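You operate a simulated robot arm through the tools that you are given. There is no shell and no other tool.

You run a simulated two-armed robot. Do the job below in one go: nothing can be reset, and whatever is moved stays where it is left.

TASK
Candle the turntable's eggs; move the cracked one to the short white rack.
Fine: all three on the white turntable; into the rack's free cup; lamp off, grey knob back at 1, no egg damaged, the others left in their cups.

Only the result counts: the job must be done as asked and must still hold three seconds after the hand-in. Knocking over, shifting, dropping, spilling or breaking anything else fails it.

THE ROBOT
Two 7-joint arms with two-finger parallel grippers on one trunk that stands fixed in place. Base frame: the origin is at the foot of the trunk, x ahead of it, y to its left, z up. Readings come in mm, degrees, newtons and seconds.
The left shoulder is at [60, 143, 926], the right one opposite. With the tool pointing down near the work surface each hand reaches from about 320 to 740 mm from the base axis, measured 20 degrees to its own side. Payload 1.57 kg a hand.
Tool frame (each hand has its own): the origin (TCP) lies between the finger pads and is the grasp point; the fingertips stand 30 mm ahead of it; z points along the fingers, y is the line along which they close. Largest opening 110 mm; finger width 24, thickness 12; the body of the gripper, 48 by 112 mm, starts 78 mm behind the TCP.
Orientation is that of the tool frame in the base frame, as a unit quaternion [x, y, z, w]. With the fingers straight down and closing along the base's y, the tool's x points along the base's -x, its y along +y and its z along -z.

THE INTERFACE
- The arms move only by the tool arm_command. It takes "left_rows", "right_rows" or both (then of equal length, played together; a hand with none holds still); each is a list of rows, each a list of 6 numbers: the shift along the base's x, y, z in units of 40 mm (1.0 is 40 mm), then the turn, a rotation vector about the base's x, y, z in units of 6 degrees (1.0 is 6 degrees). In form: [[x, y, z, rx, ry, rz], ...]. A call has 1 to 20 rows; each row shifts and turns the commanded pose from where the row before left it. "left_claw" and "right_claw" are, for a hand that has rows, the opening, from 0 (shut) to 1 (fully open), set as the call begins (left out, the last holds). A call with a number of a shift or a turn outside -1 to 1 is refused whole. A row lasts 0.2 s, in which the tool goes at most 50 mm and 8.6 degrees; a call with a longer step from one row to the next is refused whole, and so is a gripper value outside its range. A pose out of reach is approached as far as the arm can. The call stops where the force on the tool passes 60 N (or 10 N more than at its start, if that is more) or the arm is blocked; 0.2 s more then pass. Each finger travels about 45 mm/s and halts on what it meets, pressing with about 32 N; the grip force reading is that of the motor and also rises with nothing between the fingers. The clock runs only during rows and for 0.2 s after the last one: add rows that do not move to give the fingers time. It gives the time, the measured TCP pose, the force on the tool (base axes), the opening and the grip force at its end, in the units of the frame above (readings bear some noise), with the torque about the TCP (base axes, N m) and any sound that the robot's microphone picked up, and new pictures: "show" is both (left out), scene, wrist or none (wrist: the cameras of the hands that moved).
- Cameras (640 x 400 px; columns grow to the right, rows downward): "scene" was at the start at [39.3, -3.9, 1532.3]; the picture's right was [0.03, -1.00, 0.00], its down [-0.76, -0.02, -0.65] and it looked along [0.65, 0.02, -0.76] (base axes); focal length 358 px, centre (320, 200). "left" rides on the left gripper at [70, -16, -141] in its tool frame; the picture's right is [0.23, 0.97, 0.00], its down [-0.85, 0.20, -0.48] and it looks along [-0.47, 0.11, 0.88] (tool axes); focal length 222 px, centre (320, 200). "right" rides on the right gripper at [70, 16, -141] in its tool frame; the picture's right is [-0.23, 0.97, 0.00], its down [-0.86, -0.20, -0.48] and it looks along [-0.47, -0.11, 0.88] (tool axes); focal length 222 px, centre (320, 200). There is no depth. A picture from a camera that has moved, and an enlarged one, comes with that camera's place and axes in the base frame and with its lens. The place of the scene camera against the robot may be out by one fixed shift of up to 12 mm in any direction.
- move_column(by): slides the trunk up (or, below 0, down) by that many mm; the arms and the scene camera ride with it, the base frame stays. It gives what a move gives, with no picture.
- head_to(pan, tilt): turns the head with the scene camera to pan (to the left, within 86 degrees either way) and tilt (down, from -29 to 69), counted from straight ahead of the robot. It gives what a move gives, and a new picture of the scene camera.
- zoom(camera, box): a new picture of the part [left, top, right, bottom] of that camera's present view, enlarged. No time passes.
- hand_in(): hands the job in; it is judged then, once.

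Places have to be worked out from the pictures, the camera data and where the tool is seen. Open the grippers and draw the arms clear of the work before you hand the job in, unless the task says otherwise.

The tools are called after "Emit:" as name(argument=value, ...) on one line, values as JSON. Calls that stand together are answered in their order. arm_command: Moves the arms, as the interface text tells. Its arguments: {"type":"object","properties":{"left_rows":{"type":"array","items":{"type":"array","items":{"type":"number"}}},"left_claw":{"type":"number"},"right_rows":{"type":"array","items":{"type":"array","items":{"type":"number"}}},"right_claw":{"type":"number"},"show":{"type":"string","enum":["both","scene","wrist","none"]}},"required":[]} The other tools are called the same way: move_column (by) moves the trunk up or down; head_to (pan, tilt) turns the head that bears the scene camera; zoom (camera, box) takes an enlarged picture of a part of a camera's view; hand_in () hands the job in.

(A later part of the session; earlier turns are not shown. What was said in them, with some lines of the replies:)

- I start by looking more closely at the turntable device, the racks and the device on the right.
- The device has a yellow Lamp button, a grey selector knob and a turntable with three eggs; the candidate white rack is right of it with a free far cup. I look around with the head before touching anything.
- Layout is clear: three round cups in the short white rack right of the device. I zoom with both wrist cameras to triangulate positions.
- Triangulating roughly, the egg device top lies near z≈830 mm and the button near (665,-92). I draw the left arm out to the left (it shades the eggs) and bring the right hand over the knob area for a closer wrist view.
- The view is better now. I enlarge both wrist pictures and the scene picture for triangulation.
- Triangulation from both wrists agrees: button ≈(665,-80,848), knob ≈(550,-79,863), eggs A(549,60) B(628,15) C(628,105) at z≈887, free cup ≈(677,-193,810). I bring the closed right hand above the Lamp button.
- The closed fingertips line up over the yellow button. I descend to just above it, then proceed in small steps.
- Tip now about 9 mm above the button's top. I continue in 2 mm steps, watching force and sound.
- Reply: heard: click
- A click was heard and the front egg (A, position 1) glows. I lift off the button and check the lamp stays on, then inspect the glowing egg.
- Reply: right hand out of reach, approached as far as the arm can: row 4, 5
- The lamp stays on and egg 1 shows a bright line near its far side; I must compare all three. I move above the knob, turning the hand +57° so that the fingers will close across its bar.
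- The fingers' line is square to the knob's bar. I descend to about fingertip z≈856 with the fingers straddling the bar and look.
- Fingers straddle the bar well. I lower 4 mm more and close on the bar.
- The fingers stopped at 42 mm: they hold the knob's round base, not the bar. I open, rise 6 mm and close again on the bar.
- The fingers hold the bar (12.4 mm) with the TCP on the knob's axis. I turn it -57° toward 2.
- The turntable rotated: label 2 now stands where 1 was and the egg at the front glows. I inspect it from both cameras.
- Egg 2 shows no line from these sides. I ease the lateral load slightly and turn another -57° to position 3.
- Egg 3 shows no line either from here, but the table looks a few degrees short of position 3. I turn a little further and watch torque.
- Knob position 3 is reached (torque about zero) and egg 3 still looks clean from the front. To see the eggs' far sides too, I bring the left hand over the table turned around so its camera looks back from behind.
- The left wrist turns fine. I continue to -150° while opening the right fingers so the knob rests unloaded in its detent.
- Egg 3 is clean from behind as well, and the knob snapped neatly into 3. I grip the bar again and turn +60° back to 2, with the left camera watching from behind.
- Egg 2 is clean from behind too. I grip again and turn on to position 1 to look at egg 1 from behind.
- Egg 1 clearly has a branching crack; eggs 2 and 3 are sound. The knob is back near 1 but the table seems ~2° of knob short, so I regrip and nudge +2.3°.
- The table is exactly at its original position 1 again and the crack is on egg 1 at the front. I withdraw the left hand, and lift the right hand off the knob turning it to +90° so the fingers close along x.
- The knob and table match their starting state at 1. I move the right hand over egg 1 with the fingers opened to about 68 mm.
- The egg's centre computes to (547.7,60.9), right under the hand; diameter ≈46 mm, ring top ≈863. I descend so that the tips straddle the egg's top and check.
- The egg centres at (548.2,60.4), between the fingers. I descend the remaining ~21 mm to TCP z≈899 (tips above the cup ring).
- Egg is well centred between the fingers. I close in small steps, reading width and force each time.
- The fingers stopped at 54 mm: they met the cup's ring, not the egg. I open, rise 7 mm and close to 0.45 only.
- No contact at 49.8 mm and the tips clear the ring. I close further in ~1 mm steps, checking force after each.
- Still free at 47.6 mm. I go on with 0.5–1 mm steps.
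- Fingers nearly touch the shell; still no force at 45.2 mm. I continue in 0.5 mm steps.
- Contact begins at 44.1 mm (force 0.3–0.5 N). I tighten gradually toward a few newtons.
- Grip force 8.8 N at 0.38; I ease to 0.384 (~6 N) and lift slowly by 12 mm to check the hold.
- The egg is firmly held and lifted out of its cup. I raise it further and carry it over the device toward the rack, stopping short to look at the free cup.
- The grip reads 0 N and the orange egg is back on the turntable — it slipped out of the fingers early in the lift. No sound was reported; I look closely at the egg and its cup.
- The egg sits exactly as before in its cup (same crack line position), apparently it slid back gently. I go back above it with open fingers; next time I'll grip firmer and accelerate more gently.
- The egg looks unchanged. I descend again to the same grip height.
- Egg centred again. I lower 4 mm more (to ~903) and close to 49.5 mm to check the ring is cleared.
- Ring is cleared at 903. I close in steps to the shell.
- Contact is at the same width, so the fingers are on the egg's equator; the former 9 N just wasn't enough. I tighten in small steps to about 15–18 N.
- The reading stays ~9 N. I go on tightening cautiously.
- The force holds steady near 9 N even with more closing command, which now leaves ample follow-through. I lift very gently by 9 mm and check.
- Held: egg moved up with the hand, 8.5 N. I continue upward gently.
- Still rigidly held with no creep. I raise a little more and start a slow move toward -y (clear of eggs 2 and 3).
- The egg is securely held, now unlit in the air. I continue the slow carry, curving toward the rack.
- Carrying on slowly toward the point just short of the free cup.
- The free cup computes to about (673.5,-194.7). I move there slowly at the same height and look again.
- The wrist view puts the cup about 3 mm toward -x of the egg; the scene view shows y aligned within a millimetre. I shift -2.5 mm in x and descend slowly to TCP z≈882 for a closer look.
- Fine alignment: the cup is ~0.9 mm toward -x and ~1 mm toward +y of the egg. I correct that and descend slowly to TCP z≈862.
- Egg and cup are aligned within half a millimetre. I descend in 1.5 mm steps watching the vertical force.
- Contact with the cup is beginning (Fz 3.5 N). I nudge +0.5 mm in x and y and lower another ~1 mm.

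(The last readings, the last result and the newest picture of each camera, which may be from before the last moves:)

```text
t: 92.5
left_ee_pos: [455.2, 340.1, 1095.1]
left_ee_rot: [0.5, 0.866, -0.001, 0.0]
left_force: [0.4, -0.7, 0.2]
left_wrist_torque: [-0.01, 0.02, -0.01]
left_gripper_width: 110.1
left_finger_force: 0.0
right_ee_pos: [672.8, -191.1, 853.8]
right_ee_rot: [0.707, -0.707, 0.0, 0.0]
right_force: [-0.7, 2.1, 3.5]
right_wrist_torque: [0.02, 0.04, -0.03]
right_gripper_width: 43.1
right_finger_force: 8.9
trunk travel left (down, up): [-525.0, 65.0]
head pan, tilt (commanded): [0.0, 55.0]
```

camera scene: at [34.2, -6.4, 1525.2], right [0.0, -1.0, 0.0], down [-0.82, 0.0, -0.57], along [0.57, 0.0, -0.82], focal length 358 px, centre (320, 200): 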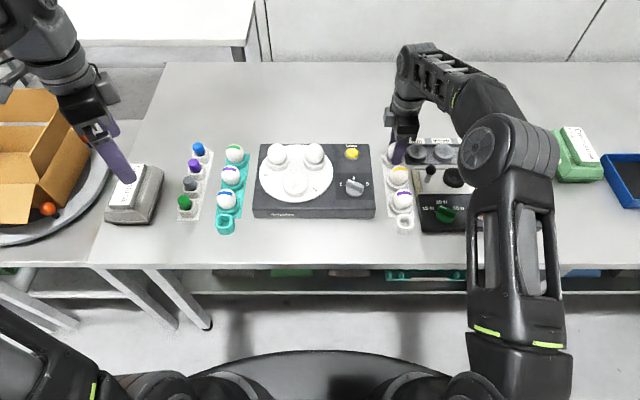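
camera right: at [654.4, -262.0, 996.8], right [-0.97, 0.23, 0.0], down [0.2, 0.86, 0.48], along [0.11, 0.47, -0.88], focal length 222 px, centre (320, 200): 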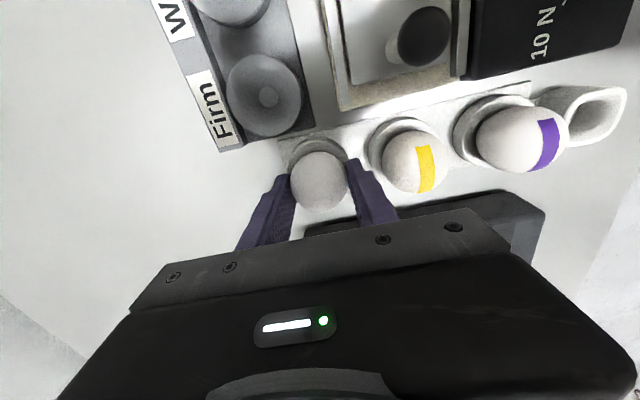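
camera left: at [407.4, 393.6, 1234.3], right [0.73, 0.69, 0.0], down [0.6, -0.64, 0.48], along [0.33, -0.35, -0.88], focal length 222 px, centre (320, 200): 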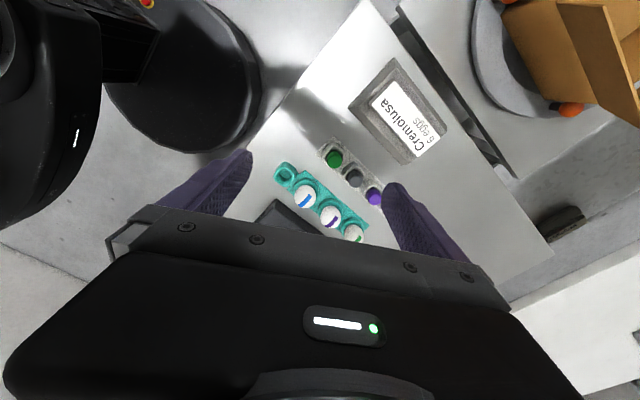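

Emit:
arm_command(right_rows=[[0, 0.015, 0, 0, 0, 0], [0, 0, -0.02, 0, 0, 0], [0, 0, -0.015, 0, 0, 0], [0, 0, 0, 0, 0, 0]], right_claw=0.35, show="wrist")

Emit:
zoom(camera="right", box=[240, 100, 400, 220])

Emit:
zoom(camera="scene", box=[380, 120, 444, 170])

```text
t: 93.5
left_ee_pos: [454.8, 340.9, 1094.4]
left_ee_rot: [0.5, 0.866, 0.001, 0.0]
left_force: [0.3, 0.0, -0.6]
left_wrist_torque: [0.04, 0.0, 0.0]
left_gripper_width: 110.0
left_finger_force: 0.1
right_ee_pos: [671.4, -193.2, 853.0]
right_ee_rot: [-0.707, 0.707, 0.0, 0.0]
right_force: [-0.1, -1.4, 6.1]
right_wrist_torque: [-0.08, 0.04, 0.02]
right_gripper_width: 43.8
right_finger_force: 9.5
trunk travel left (down, up): [-525.0, 65.0]
head pan, tilt (commanded): [0.0, 55.0]
camera right: at [655.4, -261.1, 994.6], right [-0.97, 0.23, 0.0], down [0.2, 0.86, 0.48], along [0.11, 0.47, -0.88], focal length 222 px, centre (320, 200)
```

right: 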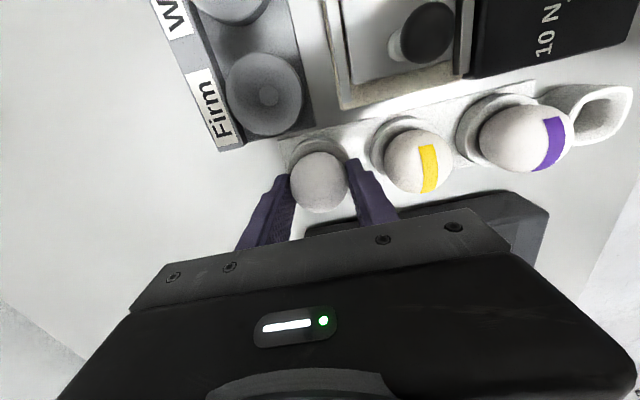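

```text
3.33 times, centred on (320, 160) of right
camera zoom: at [655.4, -261.1, 994.6], right [-0.97, 0.23, 0.0], down [0.2, 0.86, 0.48], along [0.11, 0.47, -0.88], focal length 740 px, centre (320, 333)
```

zoom: 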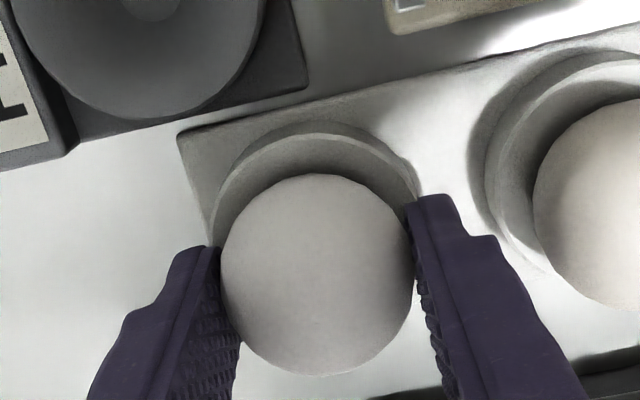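

```text
8.00 times, centred on (412, 145) of scene
camera zoom: at [33.3, -6.3, 1525.3], right [0.0, -1.0, 0.0], down [-0.82, 0.0, -0.57], along [0.57, 0.0, -0.82], focal length 2867 px, centre (-416, 640)
```

zoom: 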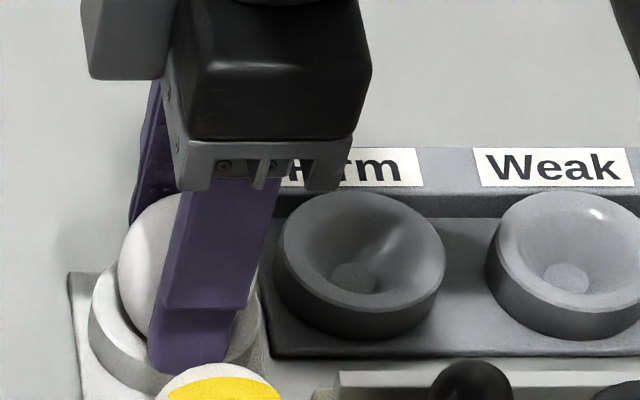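

Fz 6 N with no side force: the egg is seated. I open the fingers gradually.

Emit:
arm_command(right_rows=[[0, 0, 0, 0, 0, 0], [0, 0, 0, 0, 0, 0]], right_claw=0.41, show="none")

Emit:
arm_command(right_rows=[[0, 0, 0, 0, 0, 0], [0, 0, 0, 0, 0, 0]], right_claw=0.5, show="both")

Emit:
zoom(camera="right", box=[240, 100, 400, 220])

Emit:
zoom(camera="scene", box=[380, 120, 444, 170])

```text
t: 94.0
left_ee_pos: [456.3, 340.2, 1092.8]
left_ee_rot: [0.5, 0.866, 0.0, -0.001]
left_force: [-0.4, -1.0, -1.2]
left_wrist_torque: [0.02, 0.0, 0.0]
left_gripper_width: 110.2
left_finger_force: 0.0
right_ee_pos: [673.3, -192.4, 851.0]
right_ee_rot: [0.708, -0.707, 0.0, -0.001]
right_force: [-0.1, 0.4, 0.3]
right_wrist_torque: [0.01, 0.02, -0.03]
right_gripper_width: 44.8
right_finger_force: 0.1
trunk travel left (down, up): [-525.0, 65.0]
head pan, tilt (commanded): [0.0, 55.0]
```

```text
t: 94.7
left_ee_pos: [457.5, 339.6, 1094.3]
left_ee_rot: [0.5, 0.866, 0.001, 0.001]
left_force: [-0.7, 0.4, 0.0]
left_wrist_torque: [0.03, 0.01, -0.02]
left_gripper_width: 110.1
left_finger_force: 0.1
right_ee_pos: [673.8, -192.4, 851.2]
right_ee_rot: [0.708, -0.706, 0.0, 0.0]
right_force: [0.4, -0.2, 0.2]
right_wrist_torque: [-0.03, 0.0, 0.0]
right_gripper_width: 55.0
right_finger_force: 0.1
trunk travel left (down, up): [-525.0, 65.0]
head pan, tilt (commanded): [0.0, 55.0]
camera scene: at [34.1, -6.3, 1525.2], right [0.0, -1.0, 0.0], down [-0.82, 0.0, -0.57], along [0.57, 0.0, -0.82], focal length 358 px, centre (320, 200)
camera right: at [655.9, -260.8, 994.1], right [-0.97, 0.23, 0.0], down [0.2, 0.86, 0.48], along [0.11, 0.47, -0.88], focal length 222 px, centre (320, 200)
```

scene: 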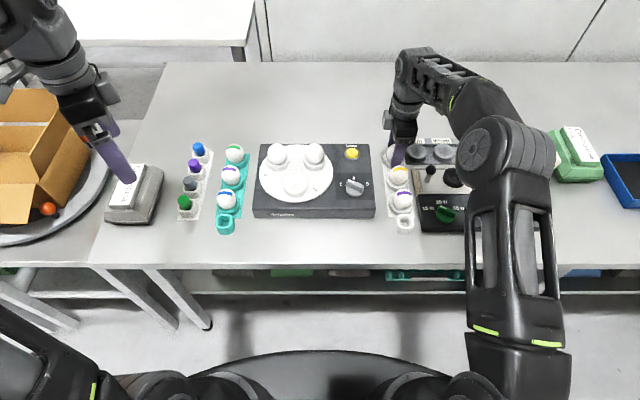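
right: 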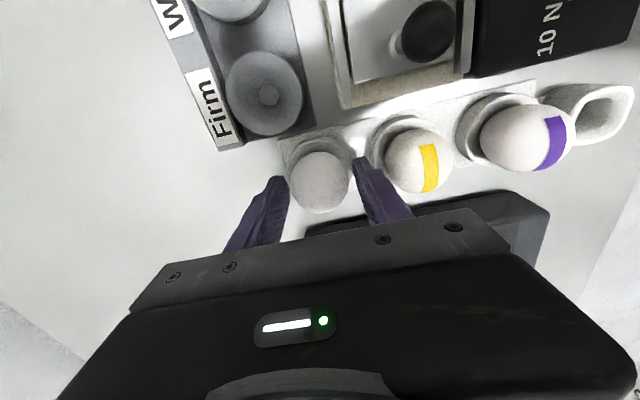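

```text
3.33 times, centred on (320, 160) of right
camera zoom: at [655.9, -260.8, 994.1], right [-0.97, 0.23, 0.0], down [0.2, 0.86, 0.48], along [0.11, 0.47, -0.88], focal length 740 px, centre (320, 333)
```

zoom: 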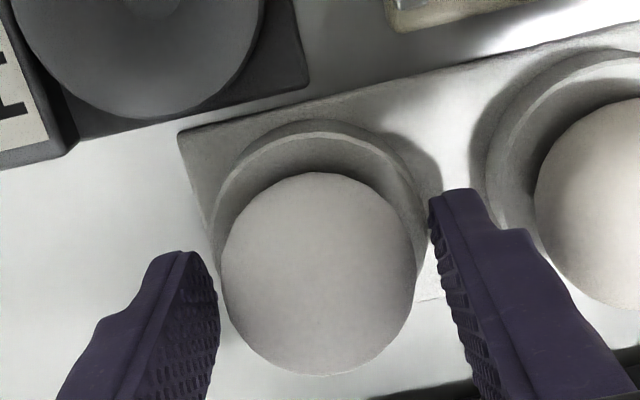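

```text
8.00 times, centred on (412, 145) of scene
camera zoom: at [34.1, -6.3, 1525.2], right [0.0, -1.0, 0.0], down [-0.82, 0.0, -0.57], along [0.57, 0.0, -0.82], focal length 2867 px, centre (-416, 640)
```

zoom: 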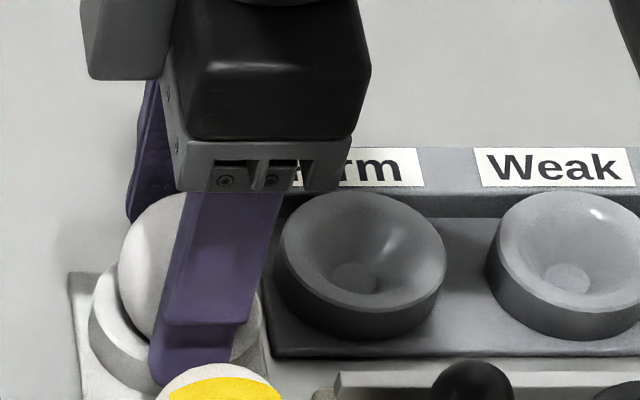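

The egg rests in the rack's cup, fingers clear on both sides. I raise the hand straight up.

Emit:
arm_command(right_rows=[[0, 0, 0.1, 0, 0, 0], [0, 0, 0.2, 0, 0, 0], [0, 0, 0.3, 0, 0, 0], [0, 0, 0.35, 0, 0, 0], [0, 0, 0.35, 0, 0, 0], [0, 0, 0.35, 0, 0, 0], [0, 0, 0.25, 0, 0, 0]], right_claw=0.5, show="both")

Emit:
zoom(camera="right", box=[220, 80, 420, 230])

Emit:
zoom(camera="scene", box=[340, 110, 460, 210])

```text
t: 96.2
left_ee_pos: [456.5, 339.6, 1092.9]
left_ee_rot: [0.5, 0.866, 0.0, 0.0]
left_force: [0.1, -0.4, 0.5]
left_wrist_torque: [-0.02, -0.01, -0.01]
left_gripper_width: 110.2
left_finger_force: 0.0
right_ee_pos: [672.3, -192.0, 928.1]
right_ee_rot: [0.707, -0.707, 0.0, 0.0]
right_force: [0.0, -0.1, 0.2]
right_wrist_torque: [0.01, 0.01, -0.05]
right_gripper_width: 55.0
right_finger_force: 0.1
trunk travel left (down, up): [-525.0, 65.0]
head pan, tilt (commanded): [0.0, 55.0]
camera scene: at [34.0, -6.4, 1525.2], right [0.0, -1.0, 0.0], down [-0.82, 0.0, -0.57], along [0.57, 0.0, -0.82], focal length 358 px, centre (320, 200)
camera right: at [655.8, -260.7, 1071.2], right [-0.97, 0.23, 0.0], down [0.2, 0.86, 0.48], along [0.11, 0.47, -0.88], focal length 222 px, centre (320, 200)
```

scene: 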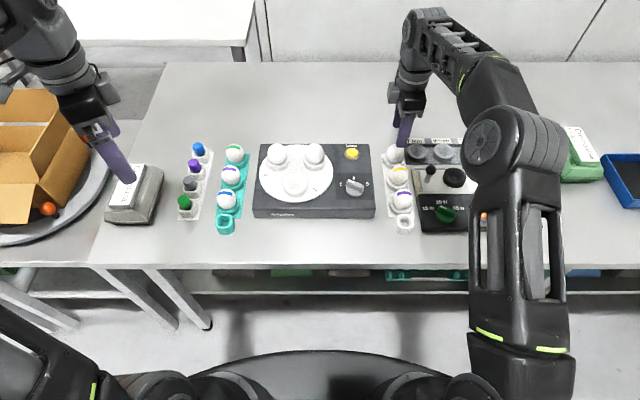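
right: 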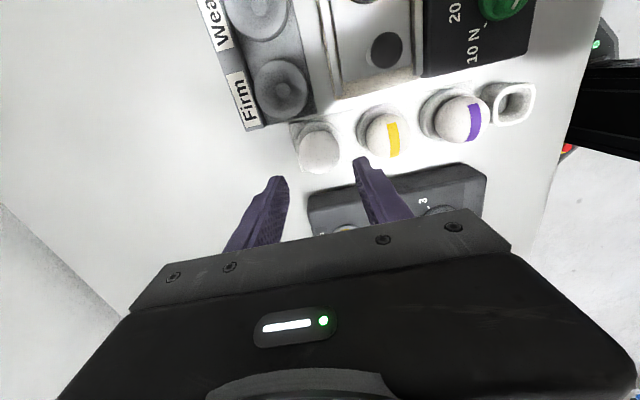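

```text
2.67 times, centred on (320, 155) of right
camera zoom: at [655.8, -260.7, 1071.2], right [-0.97, 0.23, 0.0], down [0.2, 0.86, 0.48], along [0.11, 0.47, -0.88], focal length 592 px, centre (320, 320)
```

zoom: 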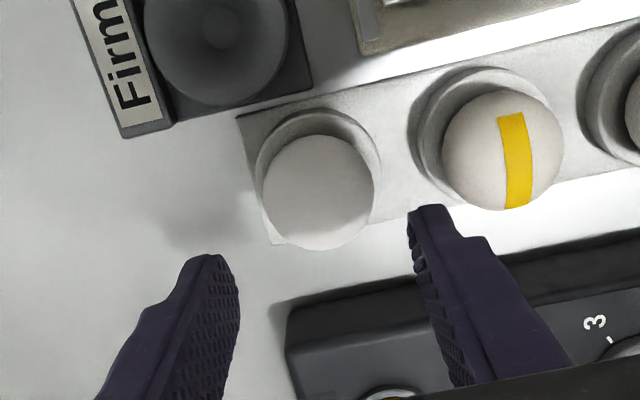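

```text
4.00 times, centred on (400, 160) of scene
camera zoom: at [34.0, -6.4, 1525.2], right [0.0, -1.0, 0.0], down [-0.82, 0.0, -0.57], along [0.57, 0.0, -0.82], focal length 1433 px, centre (0, 360)
```

zoom: 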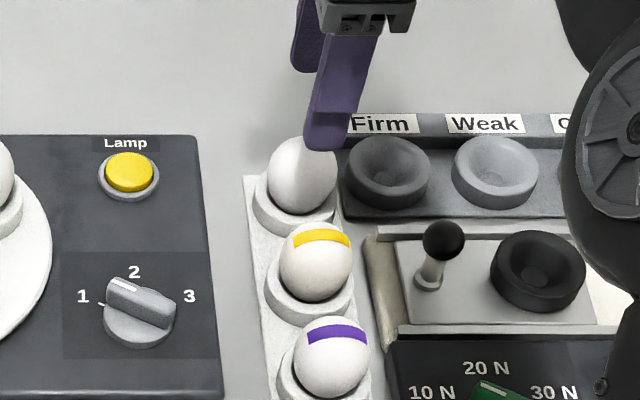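

The cracked egg sits properly in the rack's cup. Next I close the hand and move over the Lamp button to switch the lamp off.

Emit:
arm_command(right_rows=[[-0.02, 0.25, 0, 0, 0, 0], [-0.03, 0.45, 0, 0, 0, 0], [-0.04, 0.6, 0, 0, 0, 0], [-0.04, 0.6, 0, 0, 0, 0], [-0.03, 0.55, 0, 0, 0, 0], [-0.02, 0.33, 0, 0, 0, 0], [0, 0, 0, 0, 0, 0], [0, 0, 0, 0, 0, 0]], right_claw=0, show="both")

Emit:
zoom(camera="right", box=[220, 80, 420, 230])

```text
t: 98.0
left_ee_pos: [456.1, 340.5, 1094.9]
left_ee_rot: [0.5, 0.866, 0.0, -0.001]
left_force: [-0.1, -0.3, 0.0]
left_wrist_torque: [0.01, 0.02, -0.02]
left_gripper_width: 110.0
left_finger_force: 0.0
right_ee_pos: [665.0, -82.0, 927.6]
right_ee_rot: [0.708, -0.706, 0.0, 0.0]
right_force: [-0.1, -0.6, 0.2]
right_wrist_torque: [-0.01, -0.04, 0.05]
right_gripper_width: 0.0
right_finger_force: 21.3
trunk travel left (down, up): [-525.0, 65.0]
head pan, tilt (commanded): [0.0, 55.0]
camera scene: at [34.1, -6.3, 1525.2], right [0.0, -1.0, 0.0], down [-0.82, 0.0, -0.57], along [0.57, 0.0, -0.82], focal length 358 px, centre (320, 200)
camera right: at [648.4, -151.2, 1069.4], right [-0.97, 0.23, 0.0], down [0.2, 0.86, 0.48], along [0.11, 0.47, -0.88], focal length 222 px, centre (320, 200)
```

scene: 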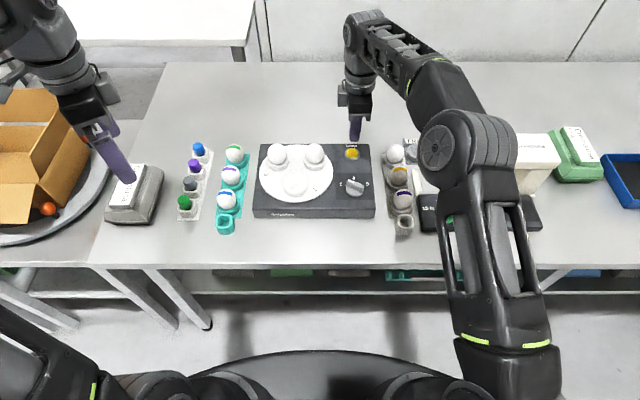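
right: 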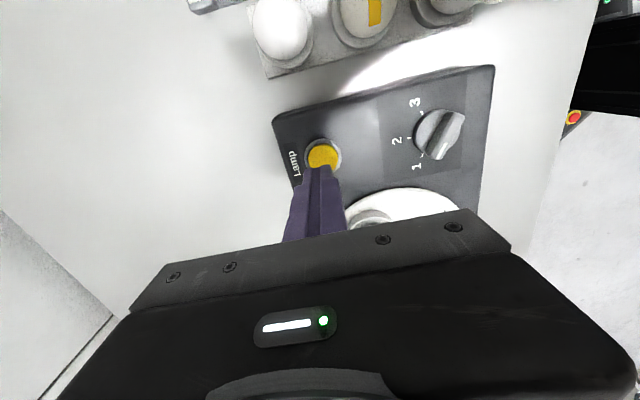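

```text
2.67 times, centred on (320, 155) of right
camera zoom: at [648.4, -151.2, 1069.4], right [-0.97, 0.23, 0.0], down [0.2, 0.86, 0.48], along [0.11, 0.47, -0.88], focal length 592 px, centre (320, 320)
```

zoom: 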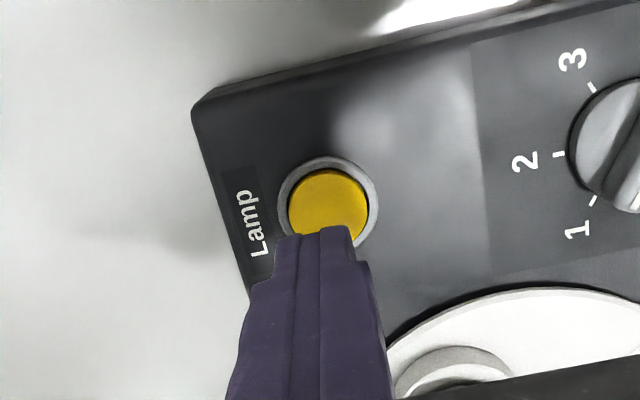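

The closed tip is over the button. I descend to just above it.

Emit:
zoom(camera="scene", box=[250, 140, 346, 210])

Emit:
arm_command(right_rows=[[-0.05, 0.02, -0.25, 0, 0, 0], [0, 0, -0.35, 0, 0, 0], [0, 0, -0.25, 0, 0, 0], [0, 0, -0.1, 0, 0, 0]], right_claw=0, show="wrist")

```text
5.71 times, centred on (298, 175) of scene
camera zoom: at [34.1, -6.3, 1525.2], right [0.0, -1.0, 0.0], down [-0.82, 0.0, -0.57], along [0.57, 0.0, -0.82], focal length 2048 px, centre (446, 343)
```

zoom: 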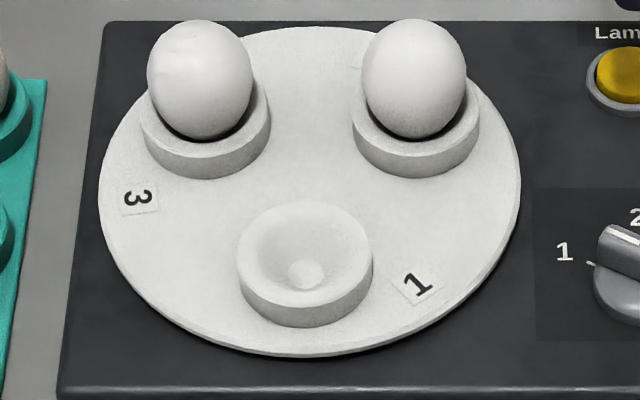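

```text
t: 99.0
left_ee_pos: [456.1, 340.3, 1093.5]
left_ee_rot: [0.5, 0.866, 0.0, 0.0]
left_force: [0.2, -0.2, -0.8]
left_wrist_torque: [-0.02, 0.0, -0.01]
left_gripper_width: 110.0
left_finger_force: 0.1
right_ee_pos: [663.2, -81.4, 889.2]
right_ee_rot: [-0.707, 0.707, -0.001, 0.0]
right_force: [0.5, -0.2, 0.6]
right_wrist_torque: [-0.02, 0.01, 0.03]
right_gripper_width: 0.0
right_finger_force: 21.0
trunk travel left (down, up): [-525.0, 65.0]
head pan, tilt (commanded): [0.0, 55.0]
camera right: at [647.5, -149.8, 1031.4], right [-0.97, 0.23, 0.0], down [0.2, 0.86, 0.48], along [0.11, 0.47, -0.88], focal length 222 px, centre (320, 200)
```

right: 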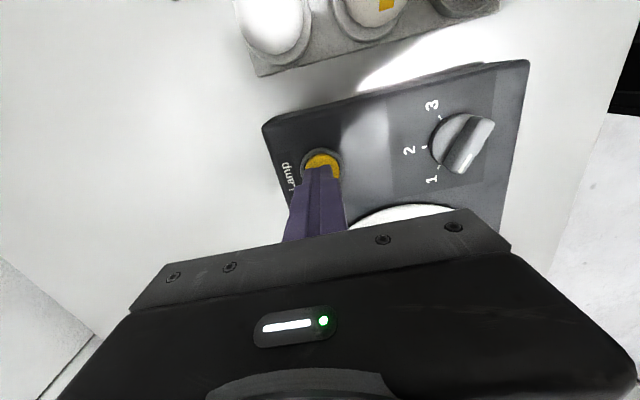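

Before pressing I take a close look at the empty cup's bottom for comparison, then press in 2 mm steps.

Emit:
zoom(camera="scene", box=[280, 168, 312, 192])

Emit:
arm_command(right_rows=[[0, 0, -0.05, 0, 0, 0], [0, 0, -0.05, 0, 0, 0], [0, 0, -0.05, 0, 0, 0], [0, 0, -0.05, 0, 0, 0], [0, 0, -0.05, 0, 0, 0]], right_claw=0, show="both")

Emit:
zoom(camera="scene", box=[280, 168, 312, 192])

```text
16.00 times, centred on (296, 180) of scene
camera zoom: at [34.2, -6.3, 1525.2], right [0.0, -1.0, 0.0], down [-0.82, 0.0, -0.57], along [0.57, 0.0, -0.82], focal length 5733 px, centre (704, 520)
```

zoom: 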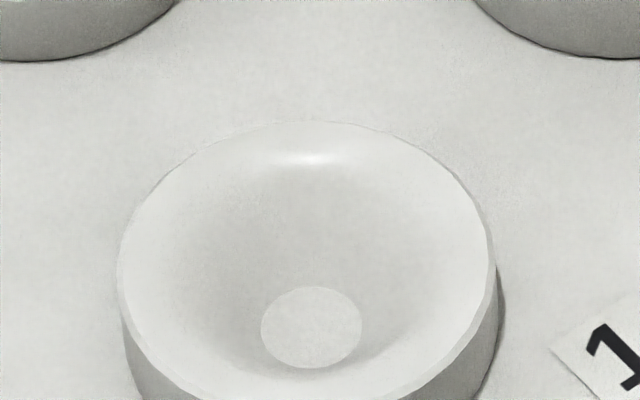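

```text
t: 100.2
left_ee_pos: [456.7, 339.9, 1093.9]
left_ee_rot: [0.5, 0.866, 0.001, 0.0]
left_force: [0.0, 0.0, -0.6]
left_wrist_torque: [0.01, -0.02, -0.01]
left_gripper_width: 110.1
left_finger_force: 0.1
right_ee_pos: [664.2, -80.4, 879.6]
right_ee_rot: [0.707, -0.707, 0.001, 0.0]
right_force: [0.4, -0.1, 4.9]
right_wrist_torque: [0.02, -0.03, 0.09]
right_gripper_width: 0.0
right_finger_force: 21.4
trunk travel left (down, up): [-525.0, 65.0]
head pan, tilt (commanded): [0.0, 55.0]
heard: click
camera scene: at [33.5, -6.3, 1525.3], right [0.0, -1.0, 0.0], down [-0.82, 0.0, -0.57], along [0.57, 0.0, -0.82], focal length 358 px, centre (320, 200)
camera right: at [647.0, -149.3, 1022.7], right [-0.97, 0.23, 0.0], down [0.2, 0.86, 0.48], along [0.11, 0.47, -0.88], focal length 222 px, centre (320, 200)
```

scene: 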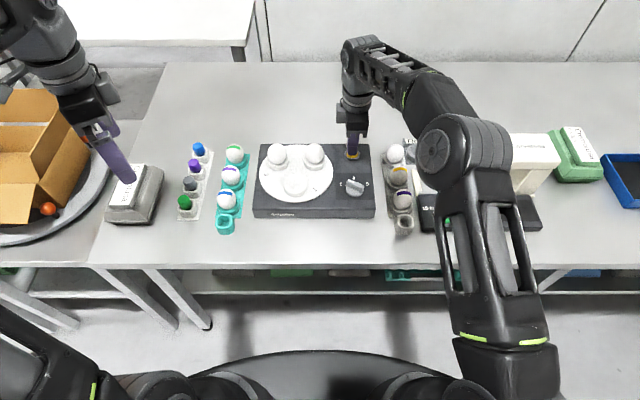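
right: 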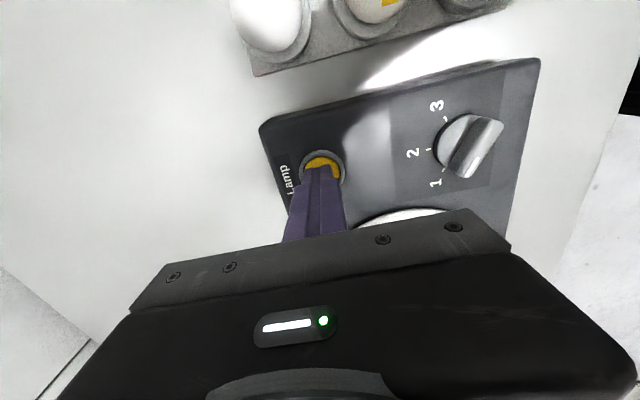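

```text
16.00 times, centred on (296, 180) of scene
camera zoom: at [33.5, -6.3, 1525.3], right [0.0, -1.0, 0.0], down [-0.82, 0.0, -0.57], along [0.57, 0.0, -0.82], focal length 5733 px, centre (704, 520)
```

zoom: 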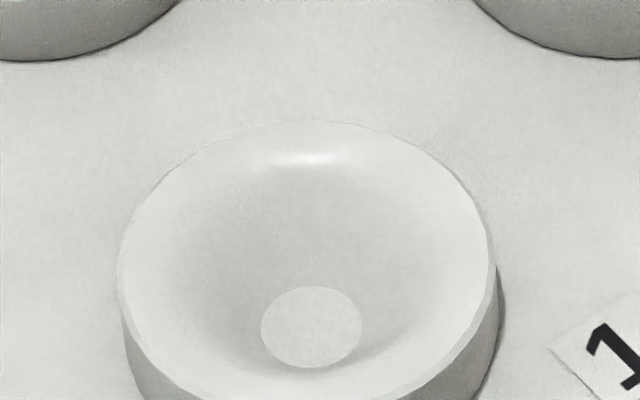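

Click heard. Lifting off the button; since the empty cup shows no glow either way, I'll confirm the lamp state by briefly turning to egg 2 and back. I move over the knob with the hand turned to +60°.

Emit:
arm_command(right_rows=[[0, 0, 0.3, 0, 0, 0], [0, 0, 0.5, 0, 0, 0], [0, 0, 0.5, 0, 0, 0], [-0.2, 0, 0.2, 0, 0, -0.5], [-0.45, 0, 0, 0, 0, -0.75], [-0.5, 0, 0, 0, 0, -0.75], [-0.5, 0, 0, 0, 0, -0.75], [-0.5, 0, 0, 0, 0, -0.75], [-0.45, 0, 0, 0, 0, -0.75], [-0.3, 0, 0, 0, 0, -0.75], [0, 0, 0, 0, 0, 0]], right_claw=0.45, show="both")

Emit:
zoom(camera="right", box=[240, 90, 400, 190])

Emit:
zoom(camera="scene", box=[240, 130, 432, 250])

```text
t: 102.7
left_ee_pos: [456.1, 340.3, 1094.0]
left_ee_rot: [0.5, 0.866, 0.0, 0.0]
left_force: [-0.8, 0.1, -0.1]
left_wrist_torque: [0.01, -0.01, 0.04]
left_gripper_width: 109.9
left_finger_force: 0.0
right_ee_pos: [546.4, -82.3, 938.4]
right_ee_rot: [-0.5, 0.866, 0.0, 0.0]
right_force: [-0.4, 0.0, 0.4]
right_wrist_torque: [-0.01, -0.02, -0.01]
right_gripper_width: 49.6
right_finger_force: 0.0
trunk travel left (down, up): [-525.0, 65.0]
head pan, tilt (commanded): [0.0, 55.0]
camera scene: at [34.2, -6.3, 1525.2], right [0.0, -1.0, 0.0], down [-0.82, 0.0, -0.57], along [0.57, 0.0, -0.82], focal length 358 px, centre (320, 200)
camera right: at [497.7, -134.0, 1081.2], right [-0.73, 0.68, 0.0], down [0.6, 0.64, 0.48], along [0.33, 0.35, -0.88], focal length 222 px, centre (320, 200)
```

scene: 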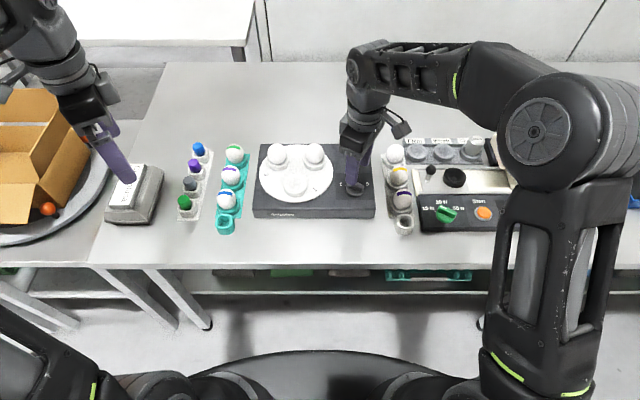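
right: 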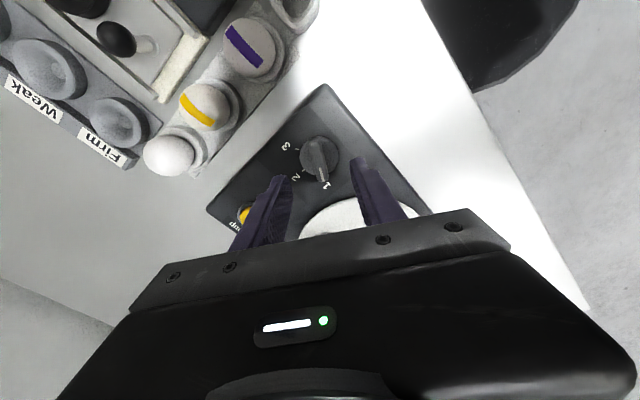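

```text
4.00 times, centred on (320, 140) of right
camera zoom: at [497.7, -134.0, 1081.2], right [-0.73, 0.68, 0.0], down [0.6, 0.64, 0.48], along [0.33, 0.35, -0.88], focal length 888 px, centre (320, 440)
```

zoom: 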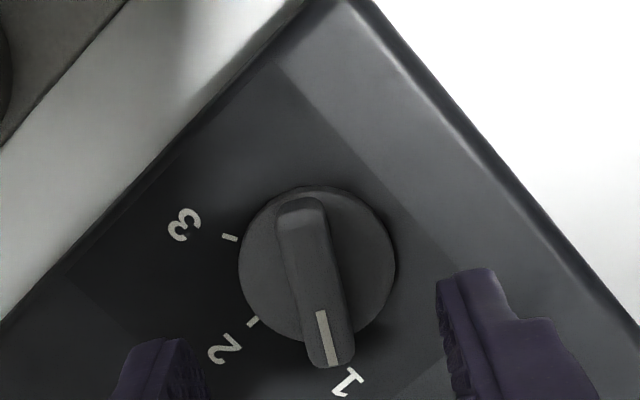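

```text
3.33 times, centred on (336, 190) of scene
camera zoom: at [34.2, -6.3, 1525.2], right [0.0, -1.0, 0.0], down [-0.82, 0.0, -0.57], along [0.57, 0.0, -0.82], focal length 1194 px, centre (267, 233)
```

zoom: 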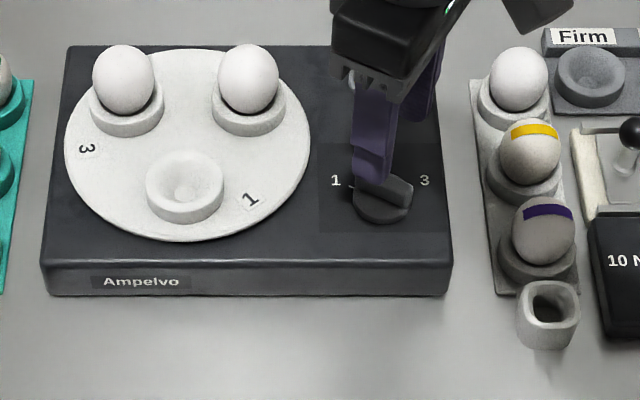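

Aligned with the knob. I descend, grip the bar and turn to 2 for the check.

Emit:
arm_command(right_rows=[[0.03, 0.02, -0.35, 0, 0, 0], [0, 0, -0.4, 0, 0, 0], [0, 0, -0.3, 0, 0, 0], [0, 0, -0.15, 0, 0, 0], [0, 0, -0.06, 0, 0, 0]], right_claw=0.45, show="none")

Emit:
arm_command(right_rows=[[0, 0, 0, 0, 0, 0], [0, 0, 0, 0, 0, 0], [0, 0, 0, 0, 0, 0], [0, 0, 0, 0, 0, 0]], right_claw=0.03, show="none")

```text
t: 103.8
left_ee_pos: [456.7, 341.3, 1093.1]
left_ee_rot: [0.5, 0.866, 0.0, 0.0]
left_force: [0.0, -0.2, -0.4]
left_wrist_torque: [0.01, 0.02, 0.02]
left_gripper_width: 109.9
left_finger_force: 0.0
right_ee_pos: [548.9, -81.4, 888.6]
right_ee_rot: [-0.501, 0.866, 0.0, 0.0]
right_force: [-0.1, -0.2, 0.2]
right_wrist_torque: [-0.01, 0.02, 0.02]
right_gripper_width: 49.4
right_finger_force: 0.1
trunk travel left (down, up): [-525.0, 65.0]
head pan, tilt (commanded): [0.0, 55.0]
```

```text
t: 104.8
left_ee_pos: [458.0, 340.4, 1092.1]
left_ee_rot: [0.5, 0.866, 0.0, 0.0]
left_force: [-1.3, -0.5, 0.2]
left_wrist_torque: [-0.01, 0.0, 0.0]
left_gripper_width: 110.3
left_finger_force: 0.0
right_ee_pos: [549.7, -82.0, 889.0]
right_ee_rot: [-0.5, 0.866, 0.0, 0.001]
right_force: [4.2, -2.2, 0.2]
right_wrist_torque: [-0.03, -0.13, -0.04]
right_gripper_width: 12.2
right_finger_force: 29.3
trunk travel left (down, up): [-525.0, 65.0]
head pan, tilt (commanded): [0.0, 55.0]
```

The bar is gripped (12.2 mm). I turn -60° to position 2 and look at egg 2.

Emit:
arm_command(right_rows=[[0, 0, 0, 0, 0, -1], [0, 0, 0, 0, 0, -1], [0, 0, 0, 0, 0, -1], [0, 0, 0, 0, 0, -1], [0, 0, 0, 0, 0, -1], [0, 0, 0, 0, 0, -1], [0, 0, 0, 0, 0, -1], [0, 0, 0, 0, 0, -1], [0, 0, 0, 0, 0, -1], [0, 0, 0, 0, 0, -1], [0, 0, 0, 0, 0, 0]], right_claw=0.03, show="scene")

Emit:
zoom(camera="scene", box=[240, 130, 432, 250])

```text
t: 107.2
left_ee_pos: [457.0, 340.0, 1093.7]
left_ee_rot: [0.499, 0.866, 0.0, -0.001]
left_force: [-1.2, 0.5, 0.1]
left_wrist_torque: [0.0, -0.02, 0.03]
left_gripper_width: 109.9
left_finger_force: 0.0
right_ee_pos: [548.8, -82.0, 888.6]
right_ee_rot: [0.002, 1.0, 0.0, 0.001]
right_force: [11.1, -14.4, 8.3]
right_wrist_torque: [-0.42, 0.38, 0.02]
right_gripper_width: 12.0
right_finger_force: 29.3
trunk travel left (down, up): [-525.0, 65.0]
head pan, tilt (commanded): [0.0, 55.0]
camera scene: at [34.8, -8.1, 1525.3], right [0.0, -1.0, 0.0], down [-0.82, 0.0, -0.57], along [0.57, 0.0, -0.82], focal length 358 px, centre (320, 200)
```

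scene: 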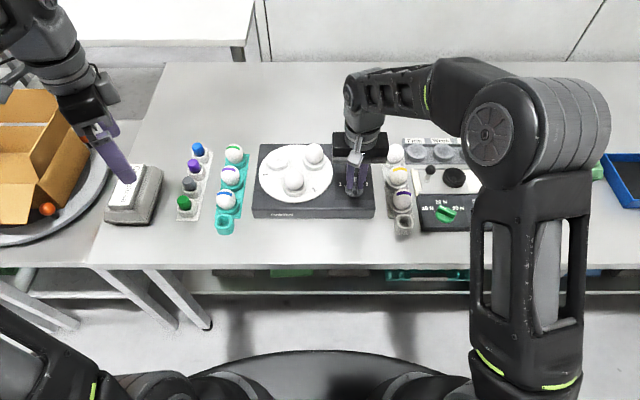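

```text
3.33 times, centred on (336, 190) of scene
camera zoom: at [34.8, -8.1, 1525.3], right [0.0, -1.0, 0.0], down [-0.82, 0.0, -0.57], along [0.57, 0.0, -0.82], focal length 1194 px, centre (267, 233)
```

zoom: 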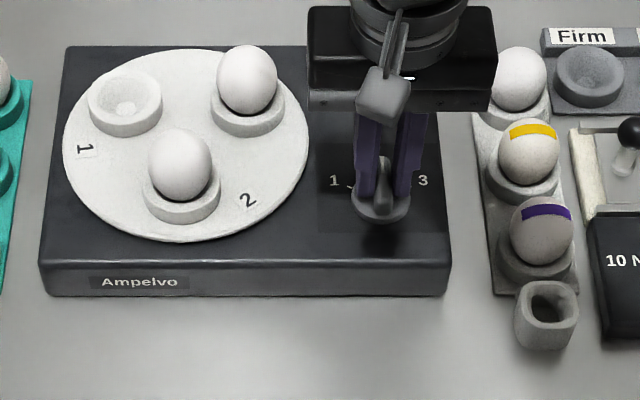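

Egg 2 stays dark at the lamp station, so the lamp is off. I turn the knob back +60° to 1 and release.

Emit:
arm_command(right_rows=[[0, 0, 0, 0, 0, 1], [0, 0, 0, 0, 0, 1], [0, 0, 0, 0, 0, 1], [0, 0, 0, 0, 0, 1], [0, 0, 0, 0, 0, 1], [0, 0, 0, 0, 0, 1], [0, 0, 0, 0, 0, 1], [0, 0, 0, 0, 0, 1], [0, 0, 0, 0, 0, 1], [0, 0, 0, 0, 0, 1], [0, 0, 0, 0, 0, 0]], right_claw=0.03, show="none")

Emit:
arm_command(right_rows=[[0, 0, 0, 0, 0, 0], [0, 0, 0, 0, 0, 0], [0, 0, 0, 0, 0, 0]], right_claw=0.4, show="both")

Emit:
zoom(camera="scene", box=[240, 130, 432, 250])

Emit:
zoom(camera="right", box=[270, 120, 390, 220])

```text
t: 109.7
left_ee_pos: [457.9, 338.3, 1094.1]
left_ee_rot: [0.5, 0.866, 0.0, 0.0]
left_force: [0.4, 0.0, 0.1]
left_wrist_torque: [-0.02, 0.01, 0.0]
left_gripper_width: 110.2
left_finger_force: 0.2
right_ee_pos: [549.2, -81.5, 888.7]
right_ee_rot: [-0.501, 0.866, 0.0, -0.001]
right_force: [12.8, -16.8, 4.7]
right_wrist_torque: [-0.46, -0.27, 0.04]
right_gripper_width: 12.3
right_finger_force: 30.0
trunk travel left (down, up): [-525.0, 65.0]
head pan, tilt (commanded): [0.0, 55.0]
```

```text
t: 110.5
left_ee_pos: [455.6, 340.8, 1093.4]
left_ee_rot: [0.499, 0.866, 0.0, -0.001]
left_force: [0.5, -0.4, 0.0]
left_wrist_torque: [0.0, 0.0, -0.04]
left_gripper_width: 109.9
left_finger_force: 0.1
right_ee_pos: [547.7, -78.5, 890.1]
right_ee_rot: [-0.501, 0.865, 0.0, 0.0]
right_force: [0.0, -0.1, 0.1]
right_wrist_torque: [0.02, 0.02, 0.0]
right_gripper_width: 44.2
right_finger_force: 0.0
trunk travel left (down, up): [-525.0, 65.0]
head pan, tilt (commanded): [0.0, 55.0]
camera scene: at [34.0, -6.2, 1525.2], right [0.0, -1.0, 0.0], down [-0.82, 0.0, -0.57], along [0.57, 0.0, -0.82], focal length 358 px, centre (320, 200)
camera right: at [498.7, -130.7, 1031.7], right [-0.73, 0.68, 0.0], down [0.6, 0.64, 0.48], along [0.33, 0.35, -0.88], focal length 222 px, centre (320, 200)
```

scene: 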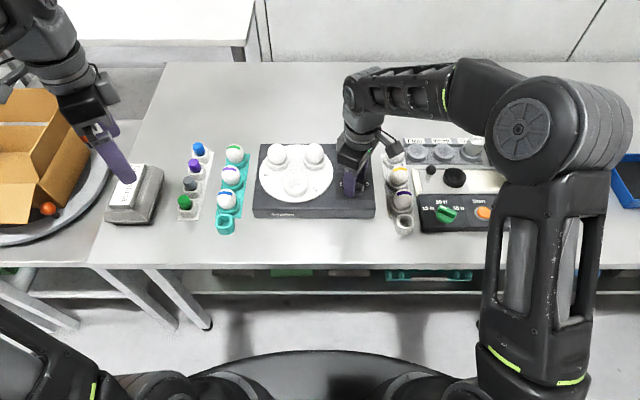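
right: 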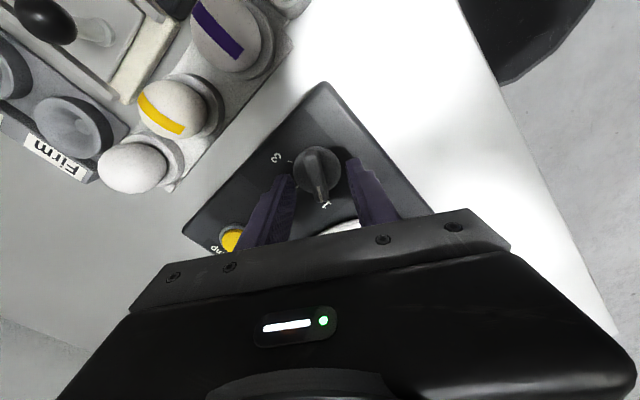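

```text
3.33 times, centred on (336, 190) of scene
camera zoom: at [34.0, -6.2, 1525.2], right [0.0, -1.0, 0.0], down [-0.82, 0.0, -0.57], along [0.57, 0.0, -0.82], focal length 1194 px, centre (267, 233)
```

zoom: 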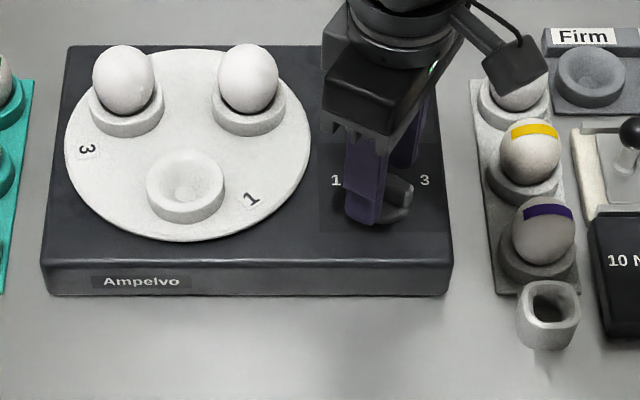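

```text
4.00 times, centred on (330, 170) of right
camera zoom: at [498.7, -130.7, 1031.7], right [-0.73, 0.68, 0.0], down [0.6, 0.64, 0.48], along [0.33, 0.35, -0.88], focal length 888 px, centre (280, 320)
```

zoom: 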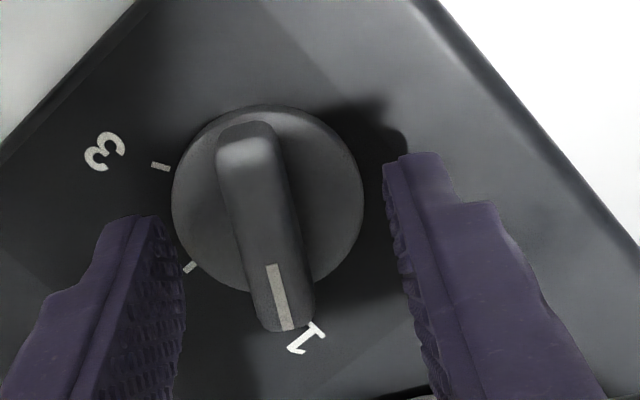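

The table and knob are back at 1, and the lamp is off. I lift the right hand off the knob and retreat to its starting place.

Emit:
arm_command(right_rows=[[0, 0, 0.15, 0, 0, 0], [0, 0, 0.35, 0, 0, 0], [0, 0, 0.5, 0, 0, 0], [0, 0, 0.5, 0, 0, 0], [-0.35, -0.34, 0.35, 0, 0, -1], [-0.35, -0.34, 0.35, 0, 0, -1], [-0.35, -0.34, 0.35, 0, 0, -1], [-0.35, -0.34, 0.35, 0, 0, -1], [-0.35, -0.34, 0.35, 0, 0, -1], [-0.35, -0.34, 0.35, 0, 0, -1], [-0.35, -0.34, 0.35, 0, 0, -1], [-0.35, -0.34, 0.35, 0, 0, -1], [-0.35, -0.34, 0.35, 0, 0, -1], [-0.35, -0.34, 0.35, 0, 0, -1]], right_claw=0.4, show="both")

Emit:
zoom(camera="scene", box=[240, 130, 432, 250])

Emit:
zoom(camera="scene", box=[340, 110, 500, 240])

```text
t: 113.5
left_ee_pos: [457.1, 340.9, 1093.9]
left_ee_rot: [0.5, 0.866, 0.0, 0.0]
left_force: [0.0, 0.1, -0.1]
left_wrist_torque: [0.01, -0.02, 0.0]
left_gripper_width: 109.9
left_finger_force: 0.2
right_ee_pos: [406.7, -214.7, 1089.2]
right_ee_rot: [-0.001, 1.0, 0.0, 0.0]
right_force: [-0.5, 0.2, -0.1]
right_wrist_torque: [0.0, -0.04, -0.03]
right_gripper_width: 44.0
right_finger_force: 0.0
trunk travel left (down, up): [-525.0, 65.0]
head pan, tilt (commanded): [0.0, 55.0]
camera scene: at [33.4, -6.6, 1525.2], right [0.0, -1.0, 0.0], down [-0.82, 0.0, -0.57], along [0.57, 0.0, -0.82], focal length 358 px, centre (320, 200)
camera right: at [337.9, -198.2, 1231.6], right [0.23, 0.97, 0.0], down [0.86, -0.2, 0.48], along [0.47, -0.11, -0.88], focal length 222 px, centre (320, 200)
```

scene: 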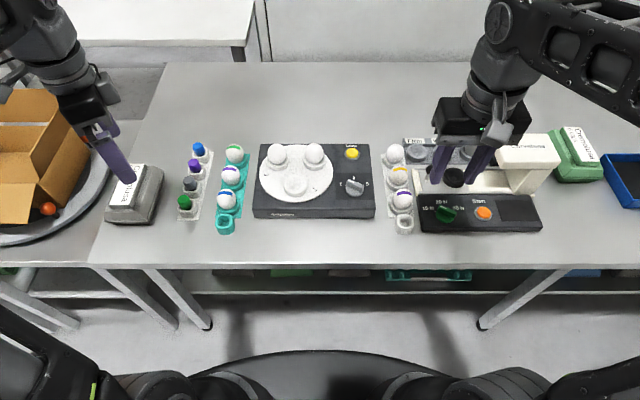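
right: 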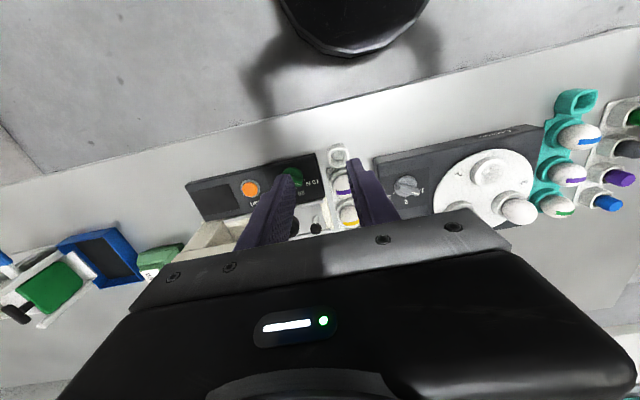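

```text
3.33 times, centred on (336, 190) of scene
camera zoom: at [33.4, -6.6, 1525.2], right [0.0, -1.0, 0.0], down [-0.82, 0.0, -0.57], along [0.57, 0.0, -0.82], focal length 1194 px, centre (267, 233)
```

zoom: 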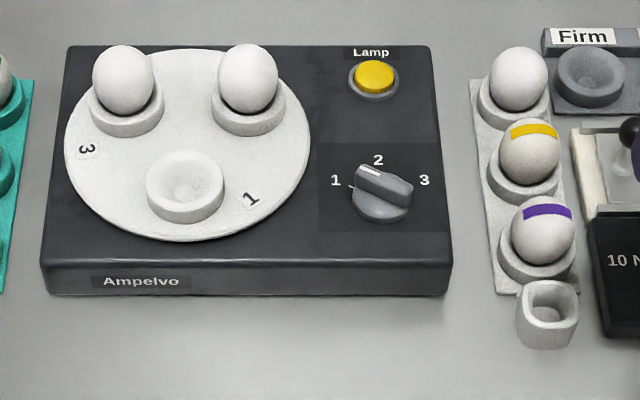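

```text
3.08 times, centred on (420, 175) of scene
camera zoom: at [33.4, -6.6, 1525.2], right [0.0, -1.0, 0.0], down [-0.82, 0.0, -0.57], along [0.57, 0.0, -0.82], focal length 1103 px, centre (12, 277)
```

zoom: 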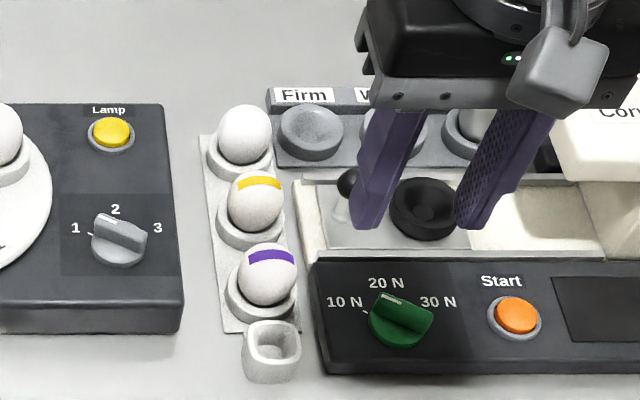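

All is in place: cracked egg in the rack's formerly free cup, eggs 2 and 3 in their cups, knob at 1, lamp off, other objects undisturbed. I open the right gripper fully and let things settle.

Emit:
arm_command(right_rows=[[0, 0, 0, 0, 0, 0], [0, 0, 0, 0, 0, 0], [0, 0, 0, 0, 0, 0], [0, 0, 0, 0, 0, 0], [0, 0, 0, 0, 0, 0]], right_claw=1, show="scene")

```text
t: 114.7
left_ee_pos: [457.3, 340.3, 1094.6]
left_ee_rot: [0.501, 0.866, 0.0, 0.0]
left_force: [0.4, 0.0, 0.4]
left_wrist_torque: [0.0, -0.01, -0.01]
left_gripper_width: 109.9
left_finger_force: 0.0
right_ee_pos: [409.0, -214.9, 1087.9]
right_ee_rot: [0.0, 1.0, 0.0, 0.0]
right_force: [-0.3, -0.4, 0.5]
right_wrist_torque: [-0.02, -0.03, -0.01]
right_gripper_width: 109.9
right_finger_force: 0.1
trunk travel left (down, up): [-525.0, 65.0]
head pan, tilt (commanded): [0.0, 55.0]
camera scene: at [34.0, -6.4, 1525.2], right [0.0, -1.0, 0.0], down [-0.82, 0.0, -0.57], along [0.57, 0.0, -0.82], focal length 358 px, centre (320, 200)
```

scene: 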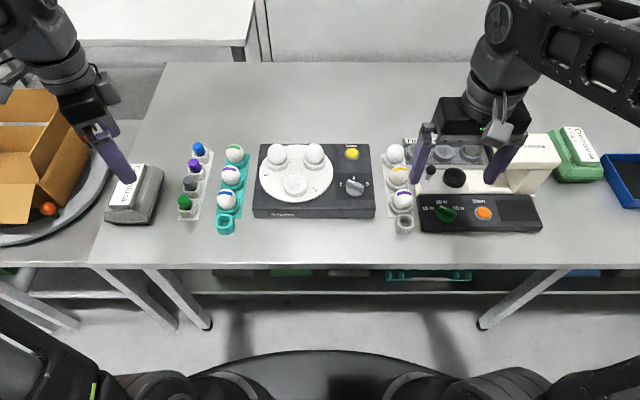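

The scene is stable, the grippers are open and the arms are clear of the work, so I hand the job in.

Emit:
hand_in()

```text
The job is handed in.
```

The cracked egg was egg 1. It now sits in the free cup of the short white rack, and I've handed the job in; no verdict came back with the hand-in.

- **Candling:** I lit all three eggs at the lamp position and looked at each from the front and from behind. Egg 1 showed a clear branching crack. Eggs 2 and 3 showed none.
- **A slip:** On the first try, egg 1 slid out of the fingers early in the lift and dropped back into its turntable cup. No impact sound was reported, and its crack pattern looked the same afterwards. I then regripped it and moved it more slowly.
- **Final state:**
    - Eggs 2 and 3 are in their turntable cups.
    - The grey knob is back at 1.
    - The lamp is off. I confirmed this by turning egg 2 to the lamp position, where it stayed dark, before setting the knob back to 1.
- **Other objects:** Nothing else looked moved in the last pictures. Both grippers are open and the arms are clear of the work.
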